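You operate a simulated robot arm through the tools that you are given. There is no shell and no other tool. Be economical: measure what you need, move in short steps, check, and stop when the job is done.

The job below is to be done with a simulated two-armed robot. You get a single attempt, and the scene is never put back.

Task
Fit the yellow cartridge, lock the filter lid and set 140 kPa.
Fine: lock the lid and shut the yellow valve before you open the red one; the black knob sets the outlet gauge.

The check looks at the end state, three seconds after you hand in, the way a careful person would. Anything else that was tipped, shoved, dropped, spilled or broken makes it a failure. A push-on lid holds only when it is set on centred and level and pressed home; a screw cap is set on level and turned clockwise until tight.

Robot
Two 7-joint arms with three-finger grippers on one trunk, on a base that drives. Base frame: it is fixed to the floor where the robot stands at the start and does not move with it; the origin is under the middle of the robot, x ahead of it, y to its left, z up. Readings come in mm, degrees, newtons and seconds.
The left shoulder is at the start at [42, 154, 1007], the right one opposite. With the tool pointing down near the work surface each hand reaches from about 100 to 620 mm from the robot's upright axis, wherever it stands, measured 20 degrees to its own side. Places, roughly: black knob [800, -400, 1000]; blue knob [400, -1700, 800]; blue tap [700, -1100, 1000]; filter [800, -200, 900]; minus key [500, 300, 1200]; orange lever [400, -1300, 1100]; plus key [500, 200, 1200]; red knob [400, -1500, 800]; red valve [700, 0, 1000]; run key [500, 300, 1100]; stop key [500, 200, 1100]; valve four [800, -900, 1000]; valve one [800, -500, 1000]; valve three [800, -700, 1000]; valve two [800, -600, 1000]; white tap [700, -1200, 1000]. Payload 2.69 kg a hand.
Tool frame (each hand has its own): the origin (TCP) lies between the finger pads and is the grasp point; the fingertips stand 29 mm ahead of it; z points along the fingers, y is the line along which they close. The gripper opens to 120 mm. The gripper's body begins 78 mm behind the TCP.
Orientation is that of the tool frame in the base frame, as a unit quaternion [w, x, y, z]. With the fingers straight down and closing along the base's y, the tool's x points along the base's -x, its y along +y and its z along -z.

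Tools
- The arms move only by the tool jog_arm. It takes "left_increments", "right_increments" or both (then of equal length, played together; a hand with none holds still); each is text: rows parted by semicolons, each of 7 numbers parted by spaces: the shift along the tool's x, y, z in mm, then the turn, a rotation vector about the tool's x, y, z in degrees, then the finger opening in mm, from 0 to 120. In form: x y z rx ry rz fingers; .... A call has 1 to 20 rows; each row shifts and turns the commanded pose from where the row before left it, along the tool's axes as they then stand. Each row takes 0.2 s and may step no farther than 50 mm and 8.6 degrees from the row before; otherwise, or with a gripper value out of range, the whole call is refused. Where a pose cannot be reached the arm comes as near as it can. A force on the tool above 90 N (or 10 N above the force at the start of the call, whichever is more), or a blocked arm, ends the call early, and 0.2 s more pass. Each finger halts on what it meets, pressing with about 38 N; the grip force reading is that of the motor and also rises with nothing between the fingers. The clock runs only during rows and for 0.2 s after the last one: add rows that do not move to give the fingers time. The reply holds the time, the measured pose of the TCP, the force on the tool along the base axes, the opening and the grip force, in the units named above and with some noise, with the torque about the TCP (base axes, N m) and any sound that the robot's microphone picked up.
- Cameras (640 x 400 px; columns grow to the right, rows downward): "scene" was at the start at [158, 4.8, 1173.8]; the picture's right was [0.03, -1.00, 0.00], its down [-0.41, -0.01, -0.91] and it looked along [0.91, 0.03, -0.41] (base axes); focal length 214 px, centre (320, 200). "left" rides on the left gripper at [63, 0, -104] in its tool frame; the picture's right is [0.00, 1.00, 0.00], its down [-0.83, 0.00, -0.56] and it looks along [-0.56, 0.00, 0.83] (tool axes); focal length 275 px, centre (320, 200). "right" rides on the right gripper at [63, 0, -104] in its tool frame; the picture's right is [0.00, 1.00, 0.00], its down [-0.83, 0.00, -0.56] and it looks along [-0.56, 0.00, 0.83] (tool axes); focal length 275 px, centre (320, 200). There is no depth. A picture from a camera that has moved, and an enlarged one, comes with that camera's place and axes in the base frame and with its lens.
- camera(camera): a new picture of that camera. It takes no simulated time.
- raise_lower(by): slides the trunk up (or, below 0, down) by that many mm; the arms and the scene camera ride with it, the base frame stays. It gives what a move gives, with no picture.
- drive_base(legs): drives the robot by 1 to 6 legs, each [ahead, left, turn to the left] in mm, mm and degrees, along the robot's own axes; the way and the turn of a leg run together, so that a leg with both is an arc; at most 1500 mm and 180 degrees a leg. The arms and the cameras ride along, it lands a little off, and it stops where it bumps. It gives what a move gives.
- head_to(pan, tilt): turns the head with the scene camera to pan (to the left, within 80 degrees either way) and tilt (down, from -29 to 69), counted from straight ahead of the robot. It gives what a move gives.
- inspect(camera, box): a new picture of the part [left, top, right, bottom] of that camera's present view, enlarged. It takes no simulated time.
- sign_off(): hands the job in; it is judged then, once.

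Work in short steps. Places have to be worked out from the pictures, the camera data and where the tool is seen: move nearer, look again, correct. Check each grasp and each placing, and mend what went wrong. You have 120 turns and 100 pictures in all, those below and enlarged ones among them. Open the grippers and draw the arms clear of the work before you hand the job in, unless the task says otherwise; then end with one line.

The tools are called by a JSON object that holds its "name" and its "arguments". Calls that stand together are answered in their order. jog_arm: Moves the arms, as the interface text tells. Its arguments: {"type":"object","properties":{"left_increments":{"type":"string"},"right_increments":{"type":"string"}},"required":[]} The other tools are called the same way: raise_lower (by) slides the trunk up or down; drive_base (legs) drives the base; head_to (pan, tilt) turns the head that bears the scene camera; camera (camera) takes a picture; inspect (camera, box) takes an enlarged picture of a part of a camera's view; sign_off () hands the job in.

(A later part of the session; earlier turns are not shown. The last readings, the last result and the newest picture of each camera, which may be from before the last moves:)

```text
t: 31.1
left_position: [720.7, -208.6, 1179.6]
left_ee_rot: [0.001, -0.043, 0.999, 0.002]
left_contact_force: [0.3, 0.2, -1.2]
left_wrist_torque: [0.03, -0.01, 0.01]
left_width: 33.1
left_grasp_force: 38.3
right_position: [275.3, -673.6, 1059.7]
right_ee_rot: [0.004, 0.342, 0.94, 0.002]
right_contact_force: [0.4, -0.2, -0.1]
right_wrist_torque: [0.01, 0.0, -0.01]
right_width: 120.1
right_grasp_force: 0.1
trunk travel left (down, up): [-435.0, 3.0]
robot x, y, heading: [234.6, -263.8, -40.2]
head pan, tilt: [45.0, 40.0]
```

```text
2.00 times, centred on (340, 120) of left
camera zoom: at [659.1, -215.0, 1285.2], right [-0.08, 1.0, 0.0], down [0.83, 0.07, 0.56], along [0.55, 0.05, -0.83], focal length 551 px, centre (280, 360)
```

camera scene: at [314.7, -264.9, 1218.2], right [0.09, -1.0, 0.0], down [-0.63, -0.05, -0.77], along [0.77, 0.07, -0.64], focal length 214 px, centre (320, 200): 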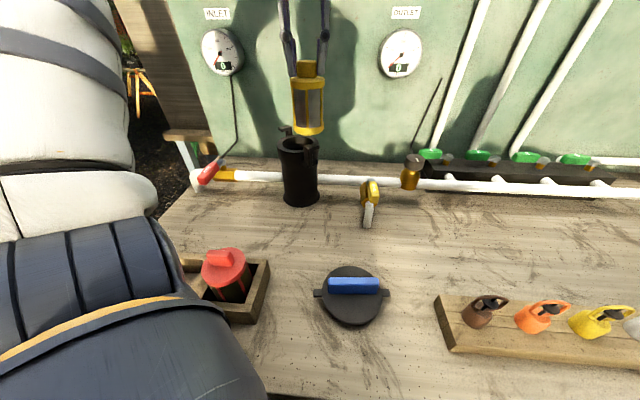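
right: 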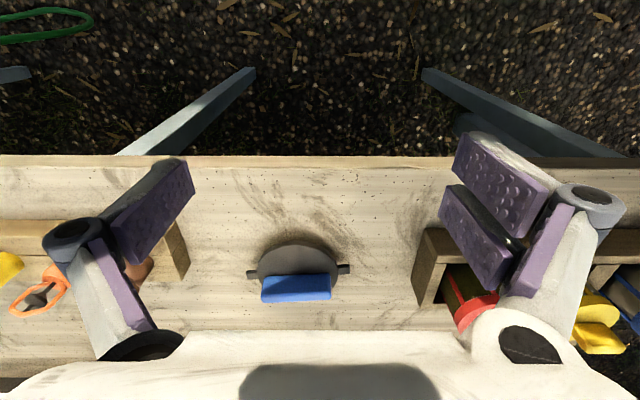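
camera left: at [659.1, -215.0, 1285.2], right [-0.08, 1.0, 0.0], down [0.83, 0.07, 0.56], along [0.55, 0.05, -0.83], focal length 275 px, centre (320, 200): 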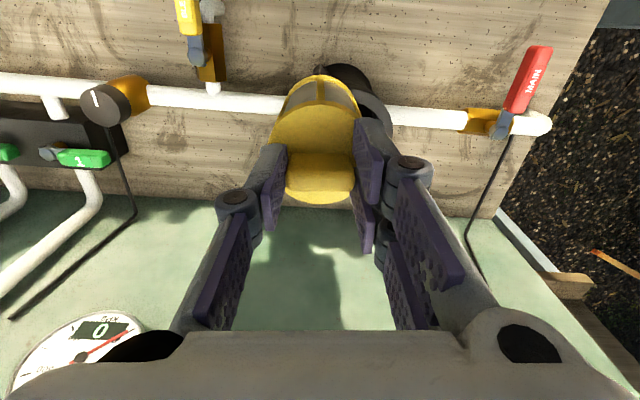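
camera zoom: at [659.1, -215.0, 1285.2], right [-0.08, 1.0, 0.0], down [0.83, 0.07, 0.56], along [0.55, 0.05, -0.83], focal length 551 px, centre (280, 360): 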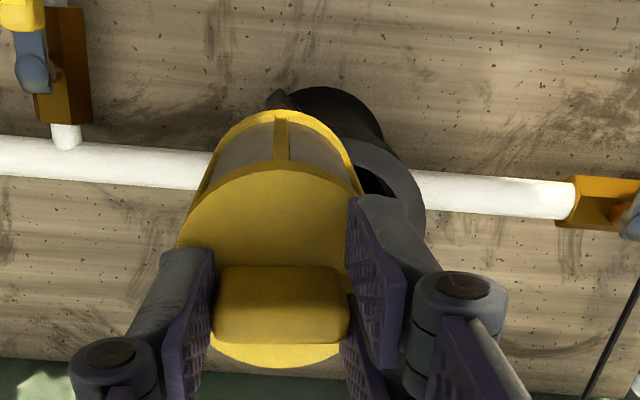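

Rim centre confirms at about [749, -177, 1012]; cartridge bottom is at z ≈ 1054. I move over the bore and look before lowering.

{"name": "jog_arm", "arguments": {"left_increments": "-31 29 0 0 0 0 20; 0 0 0 0 0 0 20; 0 0 20 0 0 0 20; 0 0 0 0 0 0 20"}}

{"name": "inspect", "arguments": {"camera": "scene", "box": [250, 50, 370, 220]}}

{"name": "inspect", "arguments": {"camera": "left", "box": [230, 20, 450, 220]}}

```text
t: 32.1
left_position: [750.8, -179.1, 1160.5]
left_ee_rot: [-0.001, -0.044, 0.999, 0.001]
left_contact_force: [-0.5, -0.3, 0.4]
left_wrist_torque: [0.0, 0.01, -0.03]
left_width: 33.2
left_grasp_force: 37.9
right_position: [275.2, -673.5, 1059.2]
right_ee_rot: [0.003, 0.342, 0.94, 0.002]
right_contact_force: [0.4, -0.1, -1.3]
right_wrist_torque: [-0.02, 0.0, 0.04]
right_width: 119.8
right_grasp_force: 0.0
trunk travel left (down, up): [-435.0, 3.0]
robot x, y, heading: [237.0, -268.4, -40.0]
head pan, tilt: [45.0, 40.0]
```

```text
2.35 times, centred on (310, 135) of scene
camera zoom: at [314.7, -264.9, 1218.2], right [0.09, -1.0, 0.0], down [-0.63, -0.05, -0.77], along [0.77, 0.07, -0.64], focal length 505 px, centre (344, 353)
```

zoom: 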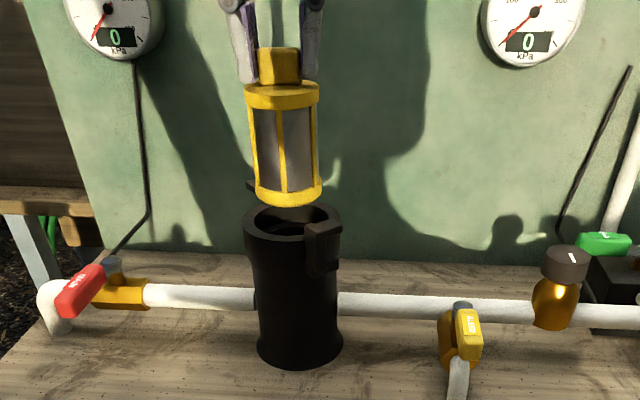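

```text
2.00 times, centred on (340, 120) of left
camera zoom: at [688.2, -184.6, 1266.4], right [-0.08, 1.0, 0.0], down [0.83, 0.07, 0.56], along [0.55, 0.05, -0.83], focal length 551 px, centre (280, 360)
```

zoom: 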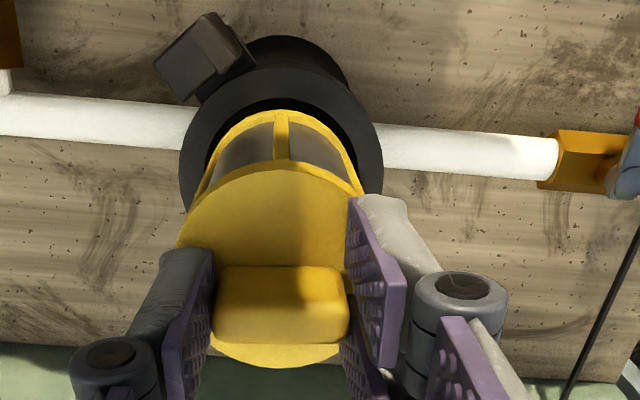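

Aligned in both views. I lower into the bore in small steps.

{"name": "jog_arm", "arguments": {"left_increments": "0 0 15 0 0 0 20; 0 0 15 0 0 0 20; 0 0 10 0 0 0 20; 0 0 10 0 0 0 20; 0 0 10 0 0 0 20; 0 0 0 0 0 0 20"}}

{"name": "inspect", "arguments": {"camera": "scene", "box": [250, 50, 370, 220]}}

{"name": "inspect", "arguments": {"camera": "left", "box": [230, 20, 450, 220]}}

```text
t: 33.5
left_position: [749.3, -178.0, 1100.8]
left_ee_rot: [0.0, -0.043, 0.999, 0.001]
left_contact_force: [11.3, 1.8, -1.7]
left_wrist_torque: [0.18, -1.27, -0.04]
left_width: 33.2
left_grasp_force: 37.8
right_position: [274.7, -672.5, 1059.5]
right_ee_rot: [0.003, 0.342, 0.94, 0.003]
right_contact_force: [0.6, 0.2, 0.1]
right_wrist_torque: [0.02, -0.03, 0.01]
right_width: 120.1
right_grasp_force: 0.0
trunk travel left (down, up): [-435.0, 3.0]
robot x, y, heading: [233.2, -268.2, -39.9]
head pan, tilt: [45.0, 40.0]
```

```text
2.35 times, centred on (310, 135) of scene
camera zoom: at [314.6, -264.6, 1218.3], right [0.09, -1.0, 0.0], down [-0.63, -0.05, -0.77], along [0.77, 0.07, -0.64], focal length 505 px, centre (344, 353)
```

zoom: 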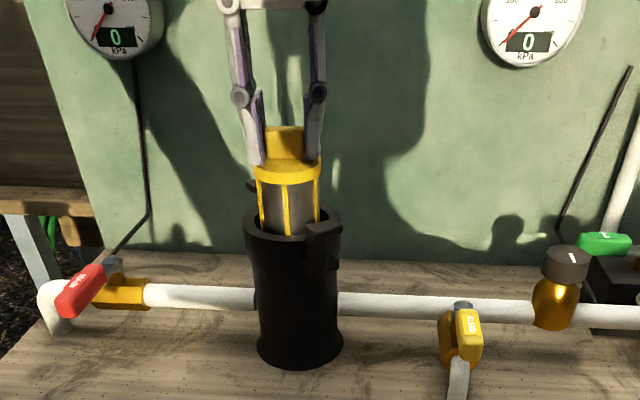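

```text
2.00 times, centred on (340, 120) of left
camera zoom: at [686.8, -184.5, 1205.7], right [-0.08, 1.0, 0.0], down [0.83, 0.07, 0.56], along [0.55, 0.05, -0.83], focal length 551 px, centre (280, 360)
```

zoom: 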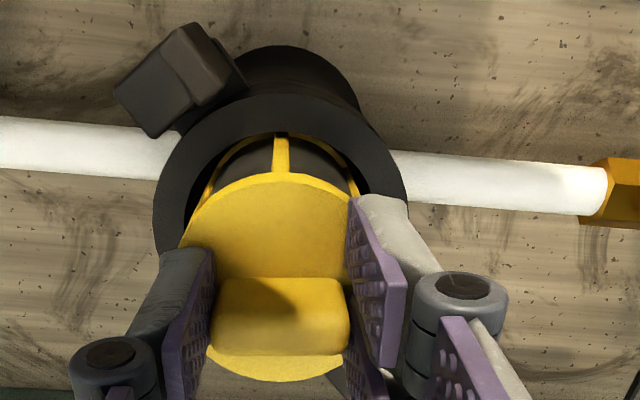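

Cartridge is inside but pressing the near wall (+11 N in x). I shift 4 mm ahead and read the force.

{"name": "jog_arm", "arguments": {"left_increments": "-4 0 0 0 0 0 20; 0 0 0 0 0 0 20; 0 0 0 0 0 0 20"}}

```text
t: 34.3
left_position: [753.6, -177.2, 1101.3]
left_ee_rot: [0.0, -0.043, 0.999, 0.0]
left_contact_force: [0.5, 0.1, 0.1]
left_wrist_torque: [0.03, 0.0, -0.01]
left_width: 33.0
left_grasp_force: 37.6
right_position: [275.6, -672.7, 1060.2]
right_ee_rot: [0.003, 0.342, 0.94, 0.002]
right_contact_force: [0.2, 0.0, 0.0]
right_wrist_torque: [-0.02, -0.01, -0.01]
right_width: 120.1
right_grasp_force: 0.1
trunk travel left (down, up): [-435.0, 3.0]
robot x, y, heading: [229.6, -267.3, -39.9]
head pan, tilt: [45.0, 40.0]
```

Force-free now. I continue lowering.

{"name": "jog_arm", "arguments": {"left_increments": "-2 0 10 0 0 0 20; 0 0 10 0 0 0 20; 0 0 10 0 0 0 20; 0 0 10 0 0 0 20; 0 0 0 0 0 0 20"}}

{"name": "inspect", "arguments": {"camera": "scene", "box": [250, 50, 370, 220]}}

```text
t: 35.5
left_position: [755.3, -177.4, 1060.4]
left_ee_rot: [0.0, -0.043, 0.999, 0.001]
left_contact_force: [-12.0, -2.3, 2.1]
left_wrist_torque: [-0.16, 1.28, 0.06]
left_width: 33.0
left_grasp_force: 38.4
right_position: [275.3, -672.8, 1059.7]
right_ee_rot: [0.003, 0.342, 0.94, 0.003]
right_contact_force: [0.0, -0.4, 0.4]
right_wrist_torque: [0.01, -0.01, 0.01]
right_width: 120.0
right_grasp_force: 0.0
trunk travel left (down, up): [-435.0, 3.0]
robot x, y, heading: [233.7, -267.7, -39.8]
head pan, tilt: [45.0, 40.0]
```

```text
2.35 times, centred on (310, 135) of scene
camera zoom: at [314.6, -264.5, 1218.3], right [0.09, -1.0, 0.0], down [-0.63, -0.05, -0.77], along [0.77, 0.07, -0.64], focal length 505 px, centre (344, 353)
```

zoom: 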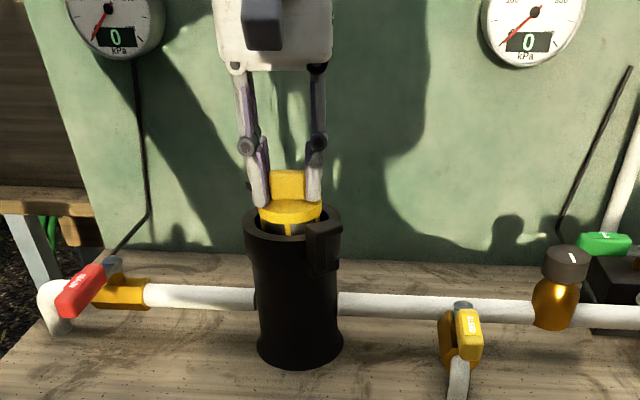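

Now it touches the far wall; centre is x ≈ 752. I shift back 2.5 mm and keep lowering.

{"name": "jog_arm", "arguments": {"left_increments": "2.5 0 0 0 0 0 20; 0 0 8 0 0 0 20; 0 0 8 0 0 0 20; 0 0 8 0 0 0 20; 0 0 0 0 0 0 20"}}

{"name": "inspect", "arguments": {"camera": "scene", "box": [250, 50, 370, 220]}}

```text
t: 36.7
left_position: [750.8, -177.3, 1038.1]
left_ee_rot: [0.0, -0.043, 0.999, 0.001]
left_contact_force: [-1.4, 2.9, 13.3]
left_wrist_torque: [0.37, 0.35, -0.03]
left_width: 33.2
left_grasp_force: 38.2
right_position: [275.2, -673.4, 1060.0]
right_ee_rot: [0.004, 0.342, 0.94, 0.003]
right_contact_force: [0.5, -1.1, 0.0]
right_wrist_torque: [0.02, 0.02, 0.03]
right_width: 120.0
right_grasp_force: 0.0
trunk travel left (down, up): [-435.0, 3.0]
robot x, y, heading: [235.0, -270.5, -40.0]
head pan, tilt: [45.0, 40.0]
```

```text
2.35 times, centred on (310, 135) of scene
camera zoom: at [314.6, -264.5, 1218.3], right [0.09, -1.0, 0.0], down [-0.63, -0.05, -0.77], along [0.77, 0.07, -0.64], focal length 505 px, centre (344, 353)
```

zoom: 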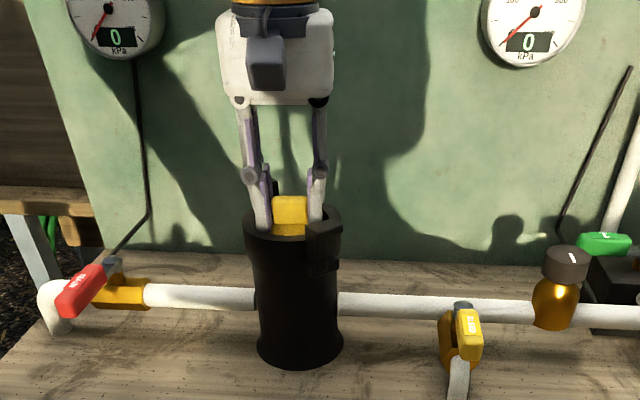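

13 N upward at TCP z 1038; cap is just at rim level. I press a few mm more to see whether it yields.

{"name": "jog_arm", "arguments": {"left_increments": "0 0 3 0 0 0 20; 0 0 3 0 0 0 20; 0 0 0 0 0 0 20"}}

{"name": "inspect", "arguments": {"camera": "left", "box": [230, 20, 450, 220]}}

```text
t: 37.5
left_position: [751.5, -175.9, 1038.3]
left_ee_rot: [0.005, -0.043, 0.999, -0.004]
left_contact_force: [-10.6, 11.8, 75.8]
left_wrist_torque: [1.83, 1.92, -0.05]
left_width: 33.7
left_grasp_force: 38.2
right_position: [274.1, -671.0, 1063.5]
right_ee_rot: [0.006, 0.342, 0.94, 0.001]
right_contact_force: [1.1, -0.4, 0.1]
right_wrist_torque: [0.02, -0.04, -0.03]
right_width: 120.0
right_grasp_force: 0.1
trunk travel left (down, up): [-435.0, 3.0]
robot x, y, heading: [231.4, -263.4, -40.0]
head pan, tilt: [45.0, 40.0]
```

```text
2.00 times, centred on (340, 120) of left
camera zoom: at [688.9, -180.9, 1142.8], right [-0.08, 1.0, -0.01], down [0.82, 0.07, 0.56], along [0.56, 0.04, -0.83], focal length 551 px, centre (280, 360)
```

zoom: 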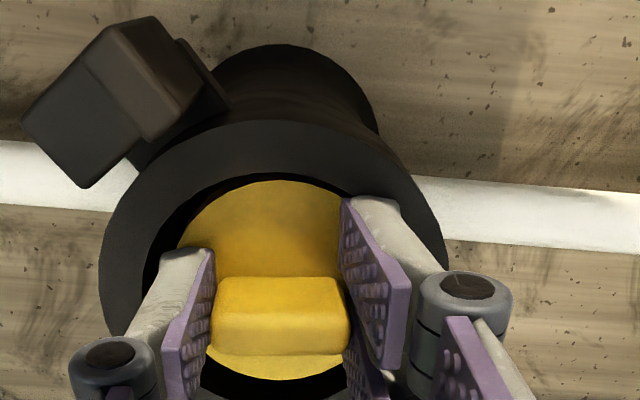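

It bottoms at TCP z 1038 with the tab still standing above the rim; it may be resting on a step off-centre. I relax, and feel the play in y.

{"name": "jog_arm", "arguments": {"left_increments": "0 0 -12 0 0 0 20; 0 4 0 0 0 0 20; 0 0 0 0 0 0 20"}}

{"name": "jog_arm", "arguments": {"left_increments": "0 -4 0 0 0 0 20; 0 -4 0 0 0 0 20; 0 0 0 0 0 0 20"}}

{"name": "inspect", "arguments": {"camera": "left", "box": [230, 20, 450, 220]}}

```text
t: 38.3
left_position: [753.6, -173.3, 1040.6]
left_ee_rot: [-0.003, -0.042, 0.999, 0.0]
left_contact_force: [4.4, -24.0, -4.8]
left_wrist_torque: [-1.4, -0.18, -0.03]
left_width: 33.5
left_grasp_force: 37.9
right_position: [275.9, -671.8, 1058.2]
right_ee_rot: [0.001, 0.343, 0.939, 0.002]
right_contact_force: [1.5, 0.2, 1.2]
right_wrist_torque: [0.0, 0.0, -0.04]
right_width: 120.1
right_grasp_force: 0.1
trunk travel left (down, up): [-435.0, 3.0]
robot x, y, heading: [236.9, -271.7, -39.9]
head pan, tilt: [45.0, 40.0]
```

```text
t: 39.1
left_position: [753.4, -179.1, 1042.4]
left_ee_rot: [0.0, -0.044, 0.999, 0.001]
left_contact_force: [0.3, 5.0, 1.8]
left_wrist_torque: [0.54, -0.02, 0.04]
left_width: 32.7
left_grasp_force: 38.2
right_position: [274.8, -671.9, 1061.4]
right_ee_rot: [0.004, 0.343, 0.939, 0.002]
right_contact_force: [-0.3, 0.0, -0.2]
right_wrist_torque: [0.01, 0.01, -0.02]
right_width: 120.0
right_grasp_force: 0.0
trunk travel left (down, up): [-435.0, 3.0]
robot x, y, heading: [235.3, -268.0, -40.0]
head pan, tilt: [45.0, 40.0]
```

```text
2.00 times, centred on (340, 120) of left
camera zoom: at [691.1, -185.4, 1148.4], right [-0.08, 1.0, 0.0], down [0.83, 0.07, 0.56], along [0.55, 0.05, -0.83], focal length 551 px, centre (280, 360)
```

zoom: 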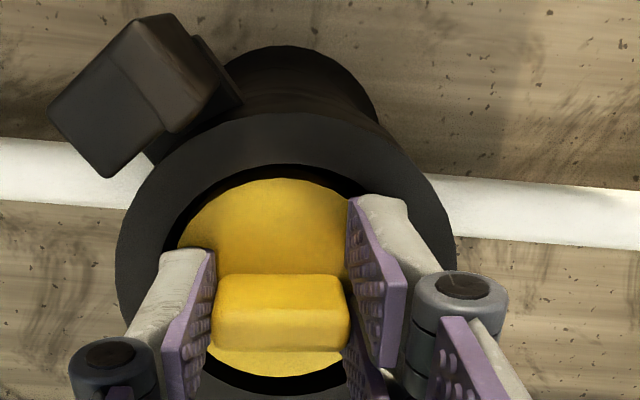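

Play is about ±2–3 mm around [752, -177], so it sits in a snug bore. I check the lid's thickness and the filter from the scene camera before releasing.

{"name": "inspect", "arguments": {"camera": "scene", "box": [290, 230, 420, 345]}}

{"name": "inspect", "arguments": {"camera": "scene", "box": [260, 110, 350, 220]}}

```text
3.48 times, centred on (355, 288) of scene
camera zoom: at [314.7, -262.4, 1218.2], right [0.09, -1.0, 0.0], down [-0.63, -0.06, -0.77], along [0.77, 0.07, -0.64], focal length 746 px, centre (198, -104)
```

zoom: 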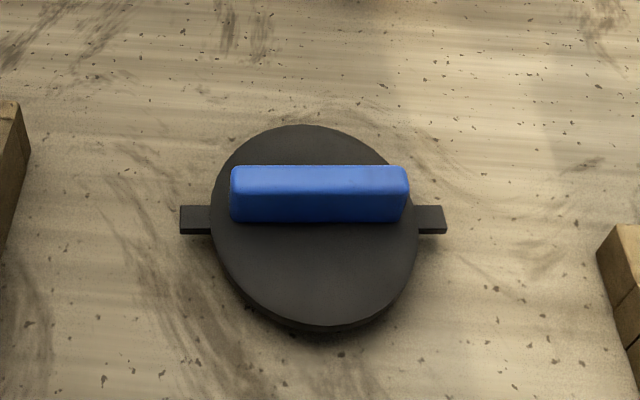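

```text
3.64 times, centred on (305, 165) of scene
camera zoom: at [314.7, -262.4, 1218.2], right [0.09, -1.0, 0.0], down [-0.63, -0.06, -0.77], along [0.77, 0.07, -0.64], focal length 780 px, centre (374, 327)
```

zoom: 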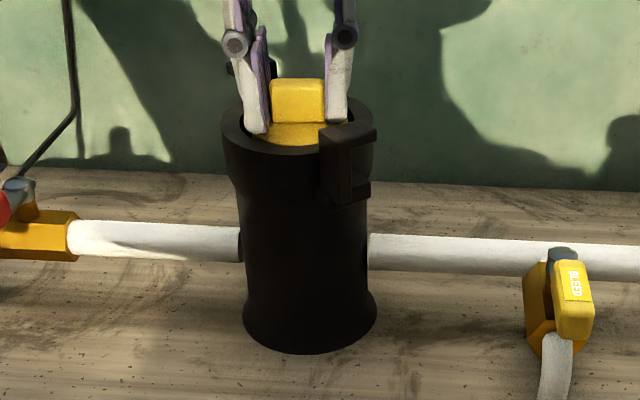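

The lid is thin, so the tab must end up below the rim; and the stop came just when the fingertips (z ≈ 1009) reached the rim, so it's likely the fingers that block. I centre, open just slightly so the cartridge slides down its bore, and look.

{"name": "jog_arm", "arguments": {"left_increments": "1 2 0 0 0 0 20; 0 0 0 0 0 0 36; 0 0 0 0 0 0 36; 0 0 0 0 0 0 36"}}

{"name": "inspect", "arguments": {"camera": "scene", "box": [260, 110, 350, 220]}}

{"name": "inspect", "arguments": {"camera": "left", "box": [230, 20, 450, 220]}}

```text
t: 40.1
left_position: [752.2, -176.7, 1043.4]
left_ee_rot: [0.0, -0.043, 0.999, -0.001]
left_contact_force: [-0.2, 0.0, 0.1]
left_wrist_torque: [0.0, 0.0, -0.01]
left_width: 36.1
left_grasp_force: 0.0
right_position: [275.5, -671.0, 1060.4]
right_ee_rot: [0.005, 0.342, 0.94, 0.001]
right_contact_force: [-0.3, 0.6, -0.1]
right_wrist_torque: [-0.01, -0.03, -0.01]
right_width: 119.8
right_grasp_force: 0.0
trunk travel left (down, up): [-435.0, 3.0]
robot x, y, heading: [234.8, -264.6, -40.1]
head pan, tilt: [45.0, 40.0]
```

```text
3.64 times, centred on (305, 165) of scene
camera zoom: at [314.6, -262.3, 1218.3], right [0.09, -1.0, 0.0], down [-0.63, -0.06, -0.77], along [0.77, 0.07, -0.64], focal length 780 px, centre (374, 327)
```

zoom: 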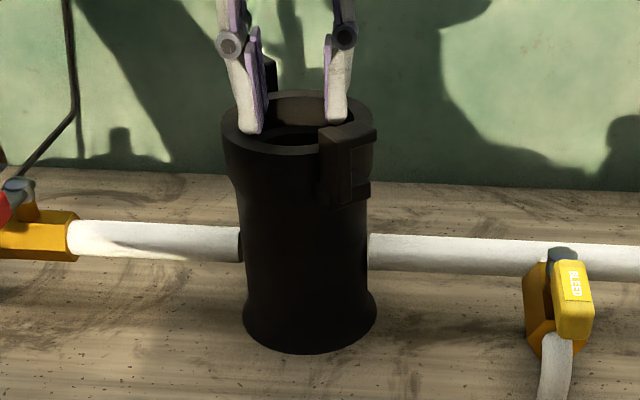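

```text
2.00 times, centred on (340, 120) of left
camera zoom: at [689.8, -183.6, 1148.4], right [-0.08, 1.0, 0.0], down [0.83, 0.07, 0.56], along [0.55, 0.04, -0.83], focal length 551 px, centre (280, 360)
```

zoom: 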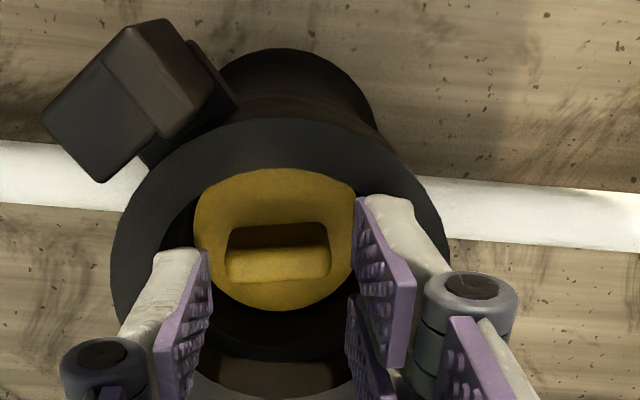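

The cartridge slid down into the housing, upright. I close the fingers and press on the tab gently to make sure it is home.

{"name": "jog_arm", "arguments": {"left_increments": "0 0 -5 0 0 0 0; 0 0 0 0 0 0 0; 0 0 10 0 0 0 0; 0 0 10 0 0 0 0; 0 0 5 0 0 0 0; 0 0 0 0 0 0 0"}}

```text
t: 41.5
left_position: [752.1, -177.5, 1022.9]
left_ee_rot: [0.0, -0.043, 0.999, -0.001]
left_contact_force: [-0.2, -1.0, 0.3]
left_wrist_torque: [-0.03, -0.03, 0.0]
left_width: 0.1
left_grasp_force: 28.7
right_position: [275.2, -670.2, 1060.5]
right_ee_rot: [0.004, 0.342, 0.94, 0.001]
right_contact_force: [0.0, 0.0, 0.5]
right_wrist_torque: [0.0, -0.02, -0.02]
right_width: 120.3
right_grasp_force: 0.0
trunk travel left (down, up): [-435.0, 3.0]
robot x, y, heading: [236.4, -268.8, -40.2]
head pan, tilt: [45.0, 40.0]
```

No contact yet with tips at z ≈ 994; I go on down in small steps.

{"name": "jog_arm", "arguments": {"left_increments": "0 0 5 0 0 0 0; 0 0 5 0 0 0 0; 0 0 4 0 0 0 0; 0 0 4 0 0 0 0; 0 0 0 0 0 0 0"}}

```text
t: 42.7
left_position: [752.3, -177.9, 1013.4]
left_ee_rot: [0.008, -0.042, 0.999, -0.007]
left_contact_force: [-3.3, 8.6, 78.8]
left_wrist_torque: [0.26, -0.43, 0.11]
left_width: 5.8
left_grasp_force: 28.8
right_position: [272.8, -669.1, 1064.0]
right_ee_rot: [0.008, 0.342, 0.94, 0.0]
right_contact_force: [-0.6, 0.0, 0.3]
right_wrist_torque: [0.0, 0.01, -0.01]
right_width: 120.0
right_grasp_force: 0.0
trunk travel left (down, up): [-435.0, 3.0]
robot x, y, heading: [234.7, -264.0, -40.1]
head pan, tilt: [45.0, 40.0]
```

The tab is solid at z ≈ 984, about 28 mm below the rim: seated. I raise the left hand clear and carry it back above the lid.

{"name": "jog_arm", "arguments": {"left_increments": "0 0 -10 0 0 0 0; 0 0 -30 0 0 0 0; 0 0 -30 0 0 0 0; 45 -17 0 0 0 0 0; 45 -17 0 0 0 0 30; 45 -17 0 0 0 0 60; 45 -17 0 0 0 0 60; 45 -17 0 0 0 0 60; 0 0 0 0 0 0 60"}}

{"name": "inspect", "arguments": {"camera": "scene", "box": [240, 100, 370, 220]}}

{"name": "camera", "arguments": {"camera": "left"}}

```text
t: 44.7
left_position: [534.1, -277.4, 1077.2]
left_ee_rot: [0.001, -0.043, 0.999, -0.001]
left_contact_force: [0.0, -0.5, 0.5]
left_wrist_torque: [-0.02, 0.0, 0.01]
left_width: 60.1
left_grasp_force: 0.2
right_position: [275.1, -670.5, 1060.4]
right_ee_rot: [0.004, 0.342, 0.94, 0.002]
right_contact_force: [-0.5, -0.5, -0.8]
right_wrist_torque: [0.0, 0.01, -0.01]
right_width: 120.2
right_grasp_force: 0.1
trunk travel left (down, up): [-435.0, 3.0]
robot x, y, heading: [234.0, -270.0, -39.8]
head pan, tilt: [45.0, 40.0]
```

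```text
3.33 times, centred on (305, 160) of scene
camera zoom: at [314.6, -261.8, 1218.3], right [0.09, -1.0, 0.0], down [-0.63, -0.06, -0.77], along [0.77, 0.07, -0.64], focal length 715 px, centre (370, 333)
```

zoom: 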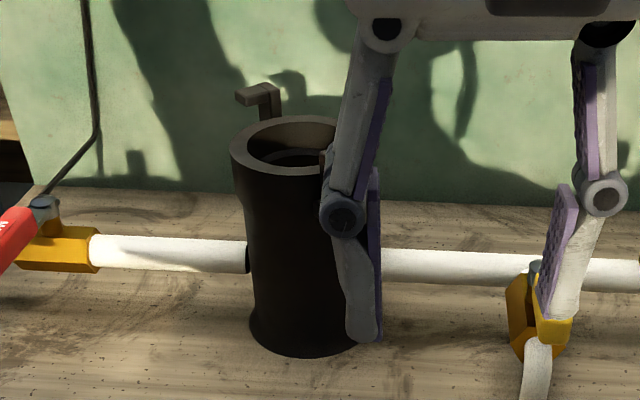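

```text
51 pictures are left
camera left: at [472.4, -284.7, 1182.5], right [-0.08, 1.0, 0.0], down [0.83, 0.07, 0.56], along [0.55, 0.04, -0.83], focal length 275 px, centre (320, 200)
```

left: 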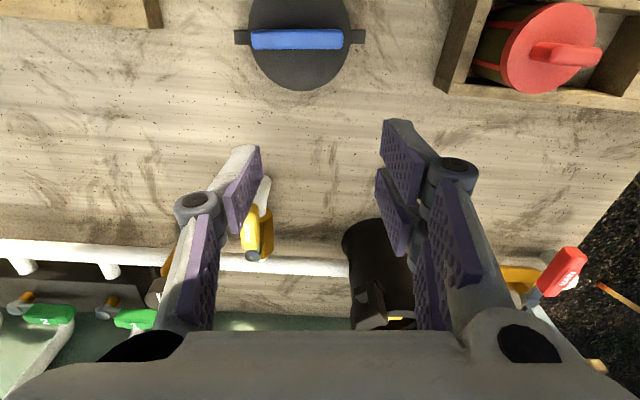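

The bar of the lid lies at about [489, -303], top z ≈ 920, running along azimuth ≈ 95°. I move above it and rotate the tool 90° so it closes across the bar.

{"name": "jog_arm", "arguments": {"left_increments": "24 -11 0 0 0 0 60; 23 -11 0 0 0 0 60; 0 0 10 0 0 8.2 60; 0 0 10 0 0 8.2 60; 0 0 10 0 0 8.2 60; 0 0 10 0 0 8.2 60; 0 0 10 0 0 8.2 60; 0 0 10 0 0 8.2 60; 0 0 5 0 0 8.2 60; 0 0 5 0 0 8.2 60; 0 0 5 0 0 8.2 60; 0 0 0 0 0 8.2 60; 0 0 0 0 0 8.2 60; 0 0 0 0 0 0 60"}}

{"name": "camera", "arguments": {"camera": "left"}}

```text
t: 47.7
left_position: [490.4, -307.8, 1001.6]
left_ee_rot: [0.0, 0.678, 0.735, -0.001]
left_contact_force: [-0.6, 0.1, -0.1]
left_wrist_torque: [0.01, -0.01, -0.03]
left_width: 60.0
left_grasp_force: 0.1
right_position: [275.2, -671.1, 1061.7]
right_ee_rot: [0.004, 0.342, 0.94, 0.0]
right_contact_force: [-0.1, 0.2, -0.9]
right_wrist_torque: [0.03, -0.03, 0.01]
right_width: 120.0
right_grasp_force: 0.0
trunk travel left (down, up): [-435.0, 3.0]
robot x, y, heading: [231.8, -269.8, -40.0]
head pan, tilt: [45.0, 40.0]
```

```text
50 pictures are left
camera left: at [485.8, -244.9, 1106.2], right [1.0, 0.08, 0.0], down [0.06, -0.83, 0.56], along [0.04, -0.56, -0.83], focal length 275 px, centre (320, 200)
```

left: 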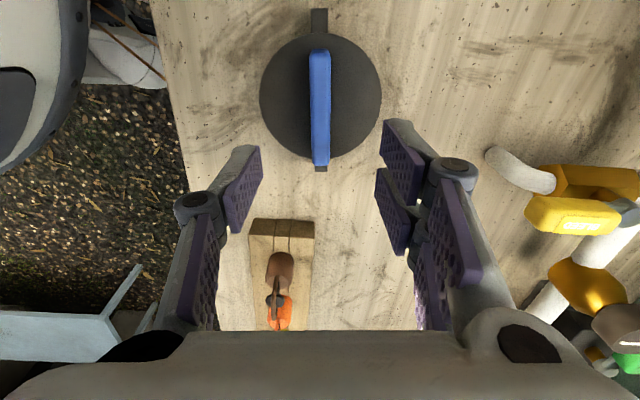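

Bar is centred across the fingers, needs +11 mm in y. I shift, descend to just above the disc, then close.

{"name": "jog_arm", "arguments": {"left_increments": "11 -1 0 0 0 0 60; 0 0 25 0 0 0 50; 0 0 25 0 0 0 50; 0 0 14 0 0 0 50; 0 0 10 0 0 0 50; 0 0 0 0 0 0 50"}}

{"name": "camera", "arguments": {"camera": "left"}}

{"name": "inspect", "arguments": {"camera": "scene", "box": [270, 200, 430, 340]}}

```text
t: 49.1
left_position: [489.6, -295.2, 925.8]
left_ee_rot: [0.0, 0.677, 0.736, -0.001]
left_contact_force: [-0.1, 0.1, 0.4]
left_wrist_torque: [-0.01, 0.04, -0.02]
left_width: 49.8
left_grasp_force: 0.0
right_position: [274.6, -670.0, 1061.0]
right_ee_rot: [0.005, 0.343, 0.939, 0.002]
right_contact_force: [0.8, -0.6, -1.0]
right_wrist_torque: [0.02, -0.02, 0.01]
right_width: 120.1
right_grasp_force: 0.0
trunk travel left (down, up): [-435.0, 3.0]
robot x, y, heading: [236.4, -264.8, -40.0]
head pan, tilt: [45.0, 40.0]
```

```text
49 pictures are left
camera left: at [484.1, -233.6, 1031.4], right [1.0, 0.08, 0.0], down [0.07, -0.83, 0.56], along [0.04, -0.56, -0.83], focal length 275 px, centre (320, 200)
```

left: 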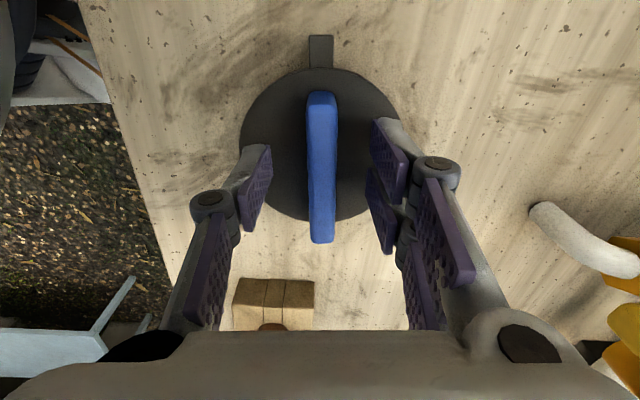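

```text
2.86 times, centred on (350, 270) of scene
camera zoom: at [314.6, -261.8, 1218.3], right [0.09, -1.0, 0.0], down [-0.63, -0.06, -0.77], along [0.77, 0.07, -0.64], focal length 613 px, centre (234, 0)
```

zoom: 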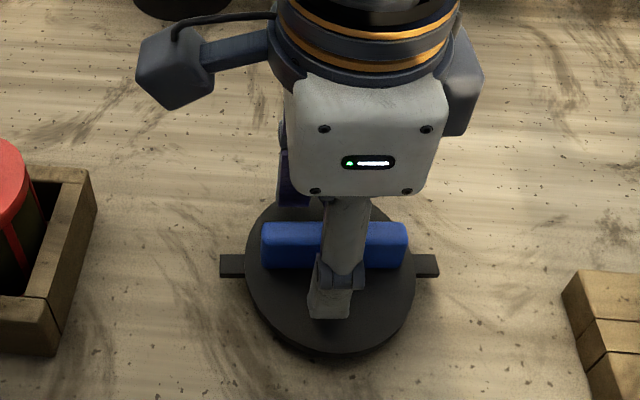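

Geometry checks out (bar centre y ≈ -297, top z ≈ 920). I close on the bar.

{"name": "jog_arm", "arguments": {"left_increments": "-1.5 0 0 0 0 0 50; 0 0 0 0 0 0 5; 0 0 0 0 0 0 5; 0 0 0 0 0 0 5; 0 0 0 0 0 0 5"}}

```text
t: 50.3
left_position: [488.7, -298.6, 927.0]
left_ee_rot: [0.0, 0.677, 0.736, -0.001]
left_contact_force: [0.9, -0.7, 3.1]
left_wrist_torque: [-0.07, -0.06, 0.05]
left_width: 13.5
left_grasp_force: 37.4
right_position: [275.8, -671.1, 1060.4]
right_ee_rot: [0.004, 0.341, 0.94, 0.001]
right_contact_force: [0.4, -0.2, 0.0]
right_wrist_torque: [0.0, 0.02, -0.01]
right_width: 119.8
right_grasp_force: 0.0
trunk travel left (down, up): [-435.0, 3.0]
robot x, y, heading: [234.9, -267.3, -39.6]
head pan, tilt: [45.0, 40.0]
```

Gripped at 13.5 mm. I lift the lid and carry it high toward the filter, stopping short to check.

{"name": "jog_arm", "arguments": {"left_increments": "0 0 -15 0 0 0 5; 0 0 -25 0 0 0 5; 0 0 -30 0 0 0 5; 11 34 -25 0 0 0 5; 11 34 -25 0 0 0 5; 11 34 -25 0 0 0 5; 11 34 -25 0 0 0 5; 11 34 0 0 0 0 5; 0 25 0 0 0 0 5; 0 0 0 0 0 0 5"}}

{"name": "inspect", "arguments": {"camera": "scene", "box": [230, 60, 430, 220]}}

{"name": "camera", "arguments": {"camera": "left"}}

```text
t: 52.5
left_position: [676.8, -226.6, 1095.0]
left_ee_rot: [0.001, 0.677, 0.736, -0.001]
left_contact_force: [0.8, -0.2, -0.8]
left_wrist_torque: [0.0, 0.01, -0.03]
left_width: 13.4
left_grasp_force: 38.3
right_position: [274.2, -670.0, 1060.3]
right_ee_rot: [0.004, 0.342, 0.94, 0.001]
right_contact_force: [-0.5, 1.0, 0.3]
right_wrist_torque: [0.01, 0.03, -0.02]
right_width: 119.6
right_grasp_force: 0.1
trunk travel left (down, up): [-435.0, 3.0]
robot x, y, heading: [234.5, -267.5, -39.9]
head pan, tilt: [45.0, 40.0]
```

```text
2.50 times, centred on (330, 140) of scene
camera zoom: at [314.7, -261.9, 1218.2], right [0.09, -1.0, 0.0], down [-0.63, -0.06, -0.77], along [0.77, 0.07, -0.64], focal length 536 px, centre (295, 350)
```

zoom: 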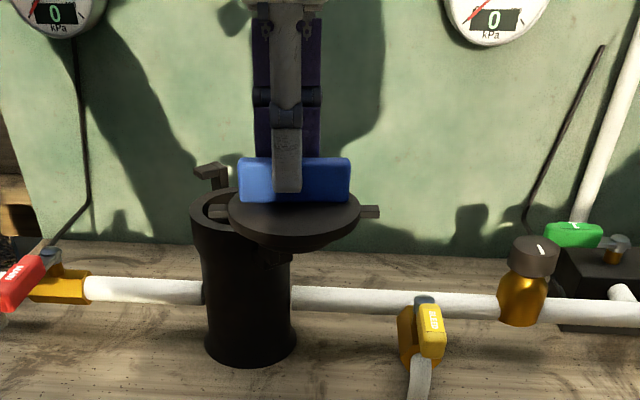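

```text
46 pictures are left
camera left: at [672.9, -164.4, 1200.5], right [1.0, 0.08, 0.0], down [0.07, -0.83, 0.56], along [0.04, -0.56, -0.83], focal length 275 px, centre (320, 200)
```

left: 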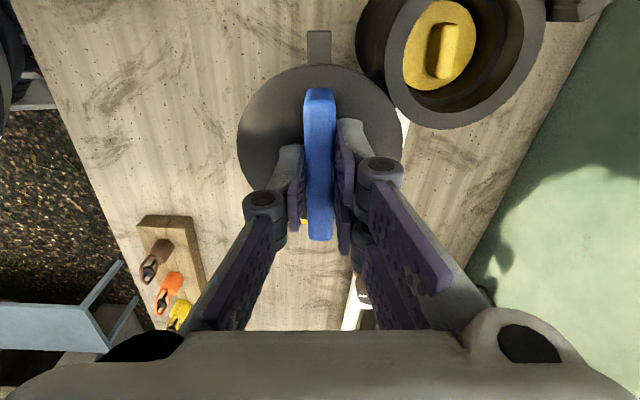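

The lid is level. Estimates of the filter's x differ (752–760), so I move to x 757 but short in y, where this camera sees the rim symmetrically, and check.

{"name": "jog_arm", "arguments": {"left_increments": "0 0 -15 0 0 0 5; 3.5 40 0 0 0 0 5; 3.5 40.9 0 0 0 0 5; 0 0 0 0 0 0 5"}}

{"name": "camera", "arguments": {"camera": "left"}}

```text
t: 53.5
left_position: [756.2, -212.5, 1110.4]
left_ee_rot: [0.001, 0.677, 0.736, 0.0]
left_contact_force: [0.3, 0.5, -1.1]
left_wrist_torque: [0.01, 0.01, 0.0]
left_width: 12.8
left_grasp_force: 38.4
right_position: [275.5, -670.7, 1060.7]
right_ee_rot: [0.004, 0.341, 0.94, 0.002]
right_contact_force: [-0.9, 0.2, -0.1]
right_wrist_torque: [0.0, 0.03, 0.04]
right_width: 119.8
right_grasp_force: 0.2
trunk travel left (down, up): [-435.0, 3.0]
robot x, y, heading: [232.4, -265.1, -39.8]
head pan, tilt: [45.0, 40.0]
```

```text
45 pictures are left
camera left: at [752.1, -150.1, 1216.6], right [1.0, 0.08, 0.0], down [0.06, -0.83, 0.56], along [0.04, -0.56, -0.83], focal length 275 px, centre (320, 200)
```

left: 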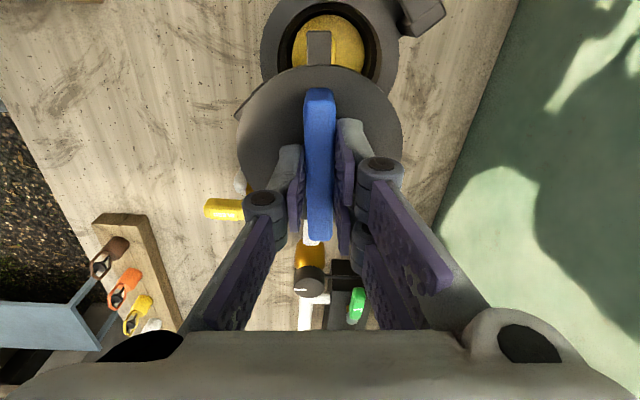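

Rim centre lies about 3 mm further in x (≈759). I move over the centre and lower to just above the expected contact.

{"name": "jog_arm", "arguments": {"left_increments": "33.7 4.7 0 0 0 0 5; 0 0 0 0 0 0 5; 0 0 15 0 0 0 5; 0 0 10 0 0 0 5; 0 0 5 0 0 0 5; 0 0 0 0 0 0 5"}}

{"name": "inspect", "arguments": {"camera": "scene", "box": [240, 80, 370, 220]}}

{"name": "camera", "arguments": {"camera": "left"}}

```text
t: 54.9
left_position: [759.6, -179.0, 1080.9]
left_ee_rot: [0.0, 0.677, 0.736, -0.001]
left_contact_force: [0.6, 0.1, -1.2]
left_wrist_torque: [0.02, 0.0, 0.02]
left_width: 13.4
left_grasp_force: 37.8
right_position: [275.3, -670.0, 1059.8]
right_ee_rot: [0.004, 0.342, 0.94, 0.001]
right_contact_force: [-0.1, -1.3, -0.1]
right_wrist_torque: [-0.04, -0.02, 0.03]
right_width: 120.1
right_grasp_force: 0.1
trunk travel left (down, up): [-435.0, 3.0]
robot x, y, heading: [230.4, -266.0, -40.3]
head pan, tilt: [45.0, 40.0]
```

```text
2.86 times, centred on (305, 150) of scene
camera zoom: at [314.7, -261.9, 1218.2], right [0.09, -1.0, 0.0], down [-0.63, -0.06, -0.77], along [0.77, 0.07, -0.64], focal length 613 px, centre (363, 343)
```

zoom: 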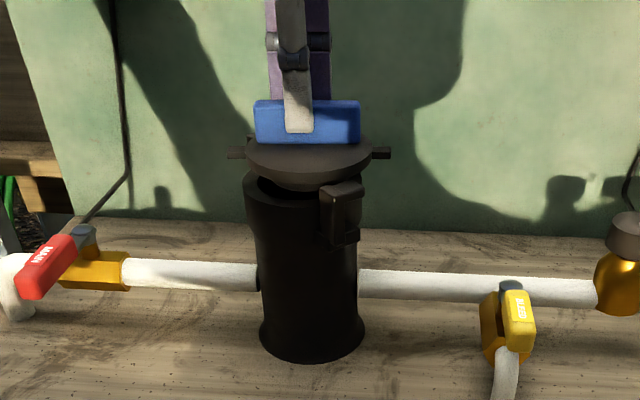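

```text
43 pictures are left
camera left: at [755.5, -117.0, 1186.0], right [1.0, 0.08, 0.0], down [0.07, -0.83, 0.56], along [0.04, -0.56, -0.83], focal length 275 px, centre (320, 200)
```

left: 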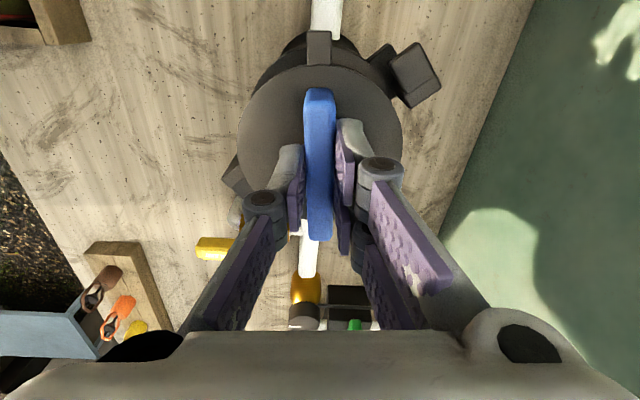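

Lid hovers level over the rim and appears centred. I lower in small steps watching force.

{"name": "jog_arm", "arguments": {"left_increments": "0 0 4 0 0 0 5; 0 0 4 0 0 0 5; 0 0 4 0 0 0 5; 0 0 0 0 0 0 5"}}

```text
t: 55.9
left_position: [759.9, -179.0, 1070.4]
left_ee_rot: [0.003, 0.677, 0.736, -0.001]
left_contact_force: [11.7, 2.5, 26.2]
left_wrist_torque: [-0.5, 0.6, 0.12]
left_width: 14.7
left_grasp_force: 38.3
right_position: [274.6, -669.7, 1061.7]
right_ee_rot: [0.005, 0.342, 0.94, 0.002]
right_contact_force: [0.1, 0.3, -0.5]
right_wrist_torque: [-0.02, -0.01, -0.03]
right_width: 120.0
right_grasp_force: 0.1
trunk travel left (down, up): [-435.0, 3.0]
robot x, y, heading: [232.8, -265.9, -40.2]
head pan, tilt: [45.0, 40.0]
```

Contact is at the near-right side pushing +x, so the lid must go a bit further +x/+y. I lift, shift, and retry.

{"name": "jog_arm", "arguments": {"left_increments": "0 0 -7 0 0 0 5; 1 3.5 0 0 0 0 5; 0 0 4 0 0 0 5; 0 0 4 0 0 0 5; 0 0 0 0 0 0 5"}}

```text
t: 57.1
left_position: [762.8, -178.7, 1068.3]
left_ee_rot: [0.002, 0.677, 0.736, 0.0]
left_contact_force: [-6.5, 2.5, 20.4]
left_wrist_torque: [-0.36, -0.03, -0.1]
left_width: 13.5
left_grasp_force: 38.5
right_position: [273.9, -668.6, 1062.4]
right_ee_rot: [0.004, 0.342, 0.94, 0.001]
right_contact_force: [-0.5, 0.2, -0.8]
right_wrist_torque: [-0.03, -0.02, -0.01]
right_width: 119.9
right_grasp_force: 0.0
trunk travel left (down, up): [-435.0, 3.0]
robot x, y, heading: [232.7, -271.7, -40.1]
head pan, tilt: [45.0, 40.0]
```

Now x is slightly past; contact is on the -y side. I shift +2.5 in y, -1 in x and retry.

{"name": "jog_arm", "arguments": {"left_increments": "0 0 -4 0 0 0 5; 2.5 -1.2 0 0 0 0 5; 0 0 3 0 0 0 5; 0 0 4 0 0 0 5; 0 0 0 0 0 0 5"}}

{"name": "inspect", "arguments": {"camera": "scene", "box": [240, 80, 370, 220]}}

```text
t: 58.3
left_position: [760.6, -174.1, 1066.5]
left_ee_rot: [-0.001, 0.677, 0.736, 0.0]
left_contact_force: [-17.1, 13.6, 22.5]
left_wrist_torque: [0.08, 0.3, -0.1]
left_width: 13.6
left_grasp_force: 37.9
right_position: [273.6, -669.0, 1060.6]
right_ee_rot: [0.004, 0.342, 0.94, 0.001]
right_contact_force: [0.2, -0.3, 0.0]
right_wrist_torque: [0.01, 0.0, -0.03]
right_width: 119.8
right_grasp_force: 0.1
trunk travel left (down, up): [-435.0, 3.0]
robot x, y, heading: [236.2, -267.0, -40.2]
head pan, tilt: [45.0, 40.0]
```

```text
2.86 times, centred on (305, 150) of scene
camera zoom: at [314.6, -261.7, 1218.3], right [0.09, -1.0, 0.0], down [-0.63, -0.06, -0.77], along [0.77, 0.07, -0.64], focal length 613 px, centre (363, 343)
```

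zoom: 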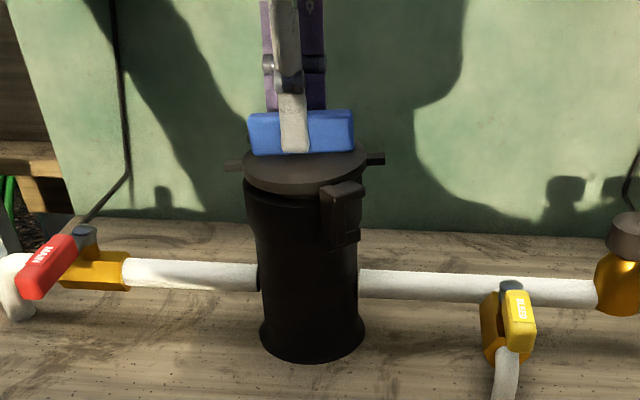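

The lid tipped slightly, with forces telling it is a bit too far +x/-y. I ease up, shift to about [759, -174] and lower again.

{"name": "jog_arm", "arguments": {"left_increments": "0 0 -5 0 0 0 5; 2.4 -2.5 0 0 0 0 5; 0 0 0 0 0 0 5; 0 0 4 0 0 0 5; 0 0 3 0 0 0 5; 0 0 0 0 0 0 5"}}

{"name": "inspect", "arguments": {"camera": "scene", "box": [260, 90, 350, 190]}}

```text
t: 59.7
left_position: [758.3, -173.0, 1062.0]
left_ee_rot: [0.001, 0.677, 0.736, -0.001]
left_contact_force: [-0.4, 0.4, -0.5]
left_wrist_torque: [0.01, -0.02, -0.02]
left_width: 13.2
left_grasp_force: 38.8
right_position: [275.1, -671.3, 1061.2]
right_ee_rot: [0.004, 0.342, 0.94, 0.001]
right_contact_force: [0.1, -0.4, -0.3]
right_wrist_torque: [-0.02, -0.02, 0.0]
right_width: 120.0
right_grasp_force: 0.0
trunk travel left (down, up): [-435.0, 3.0]
robot x, y, heading: [229.5, -267.3, -40.0]
head pan, tilt: [45.0, 40.0]
```

```text
4.00 times, centred on (305, 140) of scene
camera zoom: at [314.7, -261.8, 1218.2], right [0.09, -1.0, 0.0], down [-0.63, -0.06, -0.77], along [0.77, 0.07, -0.64], focal length 858 px, centre (380, 440)
```

zoom: 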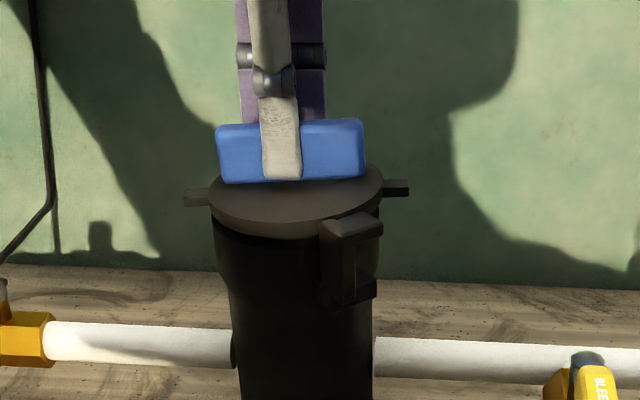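

Force-free at z 1062, but the lid hangs about 4–5° tilted in the grip. I tilt the tool to level it, compensating the sideways shift, and look.

{"name": "jog_arm", "arguments": {"left_increments": "0 0 -6 0 0 0 5; -3 0 0 0 4.5 0 5; 0 0 0 0 0 0 5; 0 0 0 0 0 0 5"}}

{"name": "inspect", "arguments": {"camera": "scene", "box": [260, 90, 350, 190]}}

```text
t: 60.7
left_position: [759.2, -176.2, 1067.8]
left_ee_rot: [-0.028, 0.677, 0.735, 0.026]
left_contact_force: [-0.2, 0.6, -1.3]
left_wrist_torque: [-0.02, -0.02, 0.02]
left_width: 13.6
left_grasp_force: 38.1
right_position: [274.9, -669.5, 1060.9]
right_ee_rot: [0.003, 0.342, 0.94, 0.001]
right_contact_force: [-0.1, -0.3, 0.1]
right_wrist_torque: [0.01, 0.03, -0.02]
right_width: 120.1
right_grasp_force: 0.0
trunk travel left (down, up): [-435.0, 3.0]
robot x, y, heading: [230.7, -268.4, -40.0]
head pan, tilt: [45.0, 40.0]
```

```text
4.00 times, centred on (305, 140) of scene
camera zoom: at [314.7, -261.8, 1218.2], right [0.09, -1.0, 0.0], down [-0.63, -0.06, -0.77], along [0.77, 0.07, -0.64], focal length 858 px, centre (380, 440)
```

zoom: 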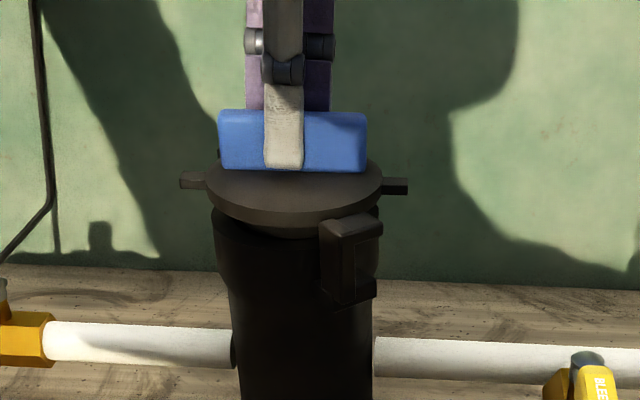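

Nearly level (about 1.5° overcorrected). I trim that and lower again.

{"name": "jog_arm", "arguments": {"left_increments": "0 0 0 0 -1.5 0 5; 0 0 4 0 0 0 5; 0 0 3 0 0 0 5; 0 0 3 0 0 0 5; 0 0 0 0 0 0 5"}}

```text
t: 61.9
left_position: [759.0, -175.3, 1058.0]
left_ee_rot: [-0.019, 0.678, 0.735, 0.017]
left_contact_force: [-0.2, 0.6, -1.1]
left_wrist_torque: [-0.03, 0.03, -0.05]
left_width: 13.4
left_grasp_force: 38.6
right_position: [275.4, -671.1, 1059.9]
right_ee_rot: [0.004, 0.342, 0.94, 0.001]
right_contact_force: [0.0, -0.1, 0.8]
right_wrist_torque: [0.02, 0.02, 0.04]
right_width: 120.2
right_grasp_force: 0.0
trunk travel left (down, up): [-435.0, 3.0]
robot x, y, heading: [232.6, -265.5, -39.9]
head pan, tilt: [45.0, 40.0]
```

Free of contact at 1058: the plug is going in. I continue.

{"name": "jog_arm", "arguments": {"left_increments": "0 0 3 0 0 0 5; 0 0 3 0 0 0 5; 0 0 3 0 0 0 5; 0 0 0 0 0 0 5"}}

{"name": "inspect", "arguments": {"camera": "scene", "box": [260, 90, 350, 190]}}

```text
t: 62.9
left_position: [759.4, -175.7, 1052.2]
left_ee_rot: [-0.016, 0.677, 0.736, 0.017]
left_contact_force: [3.5, -3.5, 28.9]
left_wrist_torque: [-0.06, -0.11, 0.01]
left_width: 13.8
left_grasp_force: 37.6
right_position: [274.3, -669.8, 1060.8]
right_ee_rot: [0.005, 0.342, 0.94, 0.002]
right_contact_force: [0.2, 0.3, 0.1]
right_wrist_torque: [-0.02, 0.0, 0.0]
right_width: 120.0
right_grasp_force: 0.0
trunk travel left (down, up): [-435.0, 3.0]
robot x, y, heading: [235.2, -262.7, -40.0]
head pan, tilt: [45.0, 40.0]
```

```text
4.00 times, centred on (305, 140) of scene
camera zoom: at [314.1, -261.3, 1218.6], right [0.09, -1.0, 0.0], down [-0.63, -0.06, -0.77], along [0.77, 0.07, -0.64], focal length 858 px, centre (380, 440)
```

zoom: 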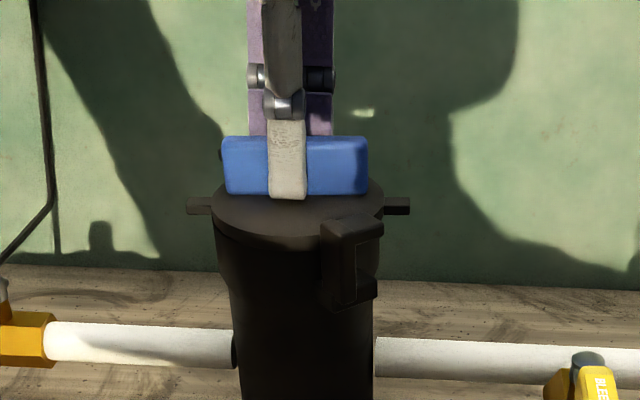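

The lid sits flush and level (29 N, small torque). I turn it clockwise in steps, watching torque.

{"name": "jog_arm", "arguments": {"left_increments": "0 0 -1.5 0 0 7 5; 0 0 0 0 0 7 5; 0 0 0 0 0 7 5; 0 0 0 0 0 0 5"}}

{"name": "inspect", "arguments": {"camera": "scene", "box": [260, 90, 350, 190]}}

```text
t: 63.9
left_position: [759.2, -175.7, 1050.8]
left_ee_rot: [-0.023, 0.8, 0.6, 0.014]
left_contact_force: [-0.8, 2.6, 6.9]
left_wrist_torque: [0.23, -0.26, 0.09]
left_width: 13.6
left_grasp_force: 38.3
right_position: [274.9, -670.0, 1060.0]
right_ee_rot: [0.004, 0.342, 0.94, 0.001]
right_contact_force: [0.1, 0.3, -0.2]
right_wrist_torque: [0.01, -0.01, 0.03]
right_width: 119.8
right_grasp_force: 0.0
trunk travel left (down, up): [-435.0, 3.0]
robot x, y, heading: [235.2, -269.3, -39.8]
head pan, tilt: [45.0, 40.0]
```

```text
4.00 times, centred on (305, 140) of scene
camera zoom: at [314.6, -261.7, 1218.2], right [0.09, -1.0, 0.0], down [-0.63, -0.06, -0.77], along [0.77, 0.07, -0.64], focal length 858 px, centre (380, 440)
```

zoom: 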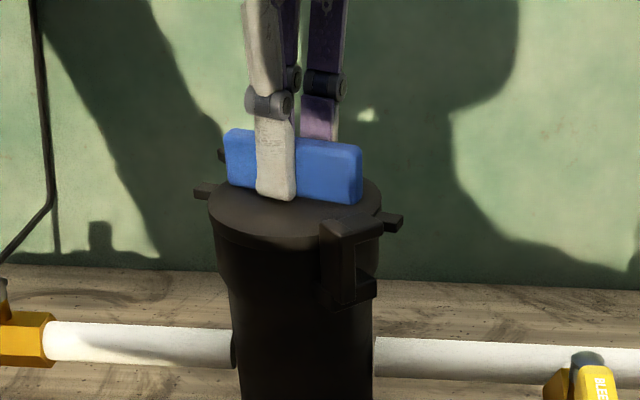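

Turning freely, but the ear looks level with the hook arm, so it may need pressing lower. I press down a few mm and read.

{"name": "jog_arm", "arguments": {"left_increments": "0 0 3 0 0 0 5; 0 0 3 0 0 0 5; 0 0 0 0 0 0 5"}}

{"name": "inspect", "arguments": {"camera": "scene", "box": [270, 110, 350, 180]}}

```text
t: 64.7
left_position: [757.9, -176.6, 1051.3]
left_ee_rot: [-0.015, 0.8, 0.599, 0.016]
left_contact_force: [-1.7, 12.0, 73.3]
left_wrist_torque: [-0.1, -0.28, 0.18]
left_width: 13.7
left_grasp_force: 38.0
right_position: [274.3, -669.3, 1061.8]
right_ee_rot: [0.007, 0.342, 0.94, 0.001]
right_contact_force: [-0.4, -0.5, -0.3]
right_wrist_torque: [0.03, -0.01, -0.03]
right_width: 120.1
right_grasp_force: 0.0
trunk travel left (down, up): [-435.0, 3.0]
robot x, y, heading: [235.0, -266.7, -39.8]
head pan, tilt: [45.0, 40.0]
```

```text
5.71 times, centred on (310, 145) of scene
camera zoom: at [313.5, -260.5, 1219.0], right [0.09, -1.0, 0.0], down [-0.63, -0.06, -0.77], along [0.77, 0.07, -0.64], focal length 1226 px, centre (377, 514)
```

zoom: 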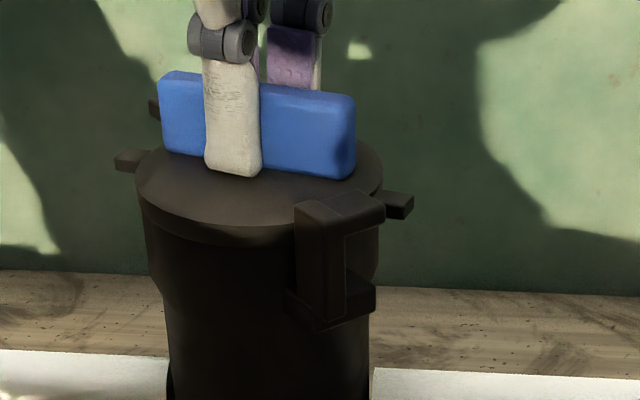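

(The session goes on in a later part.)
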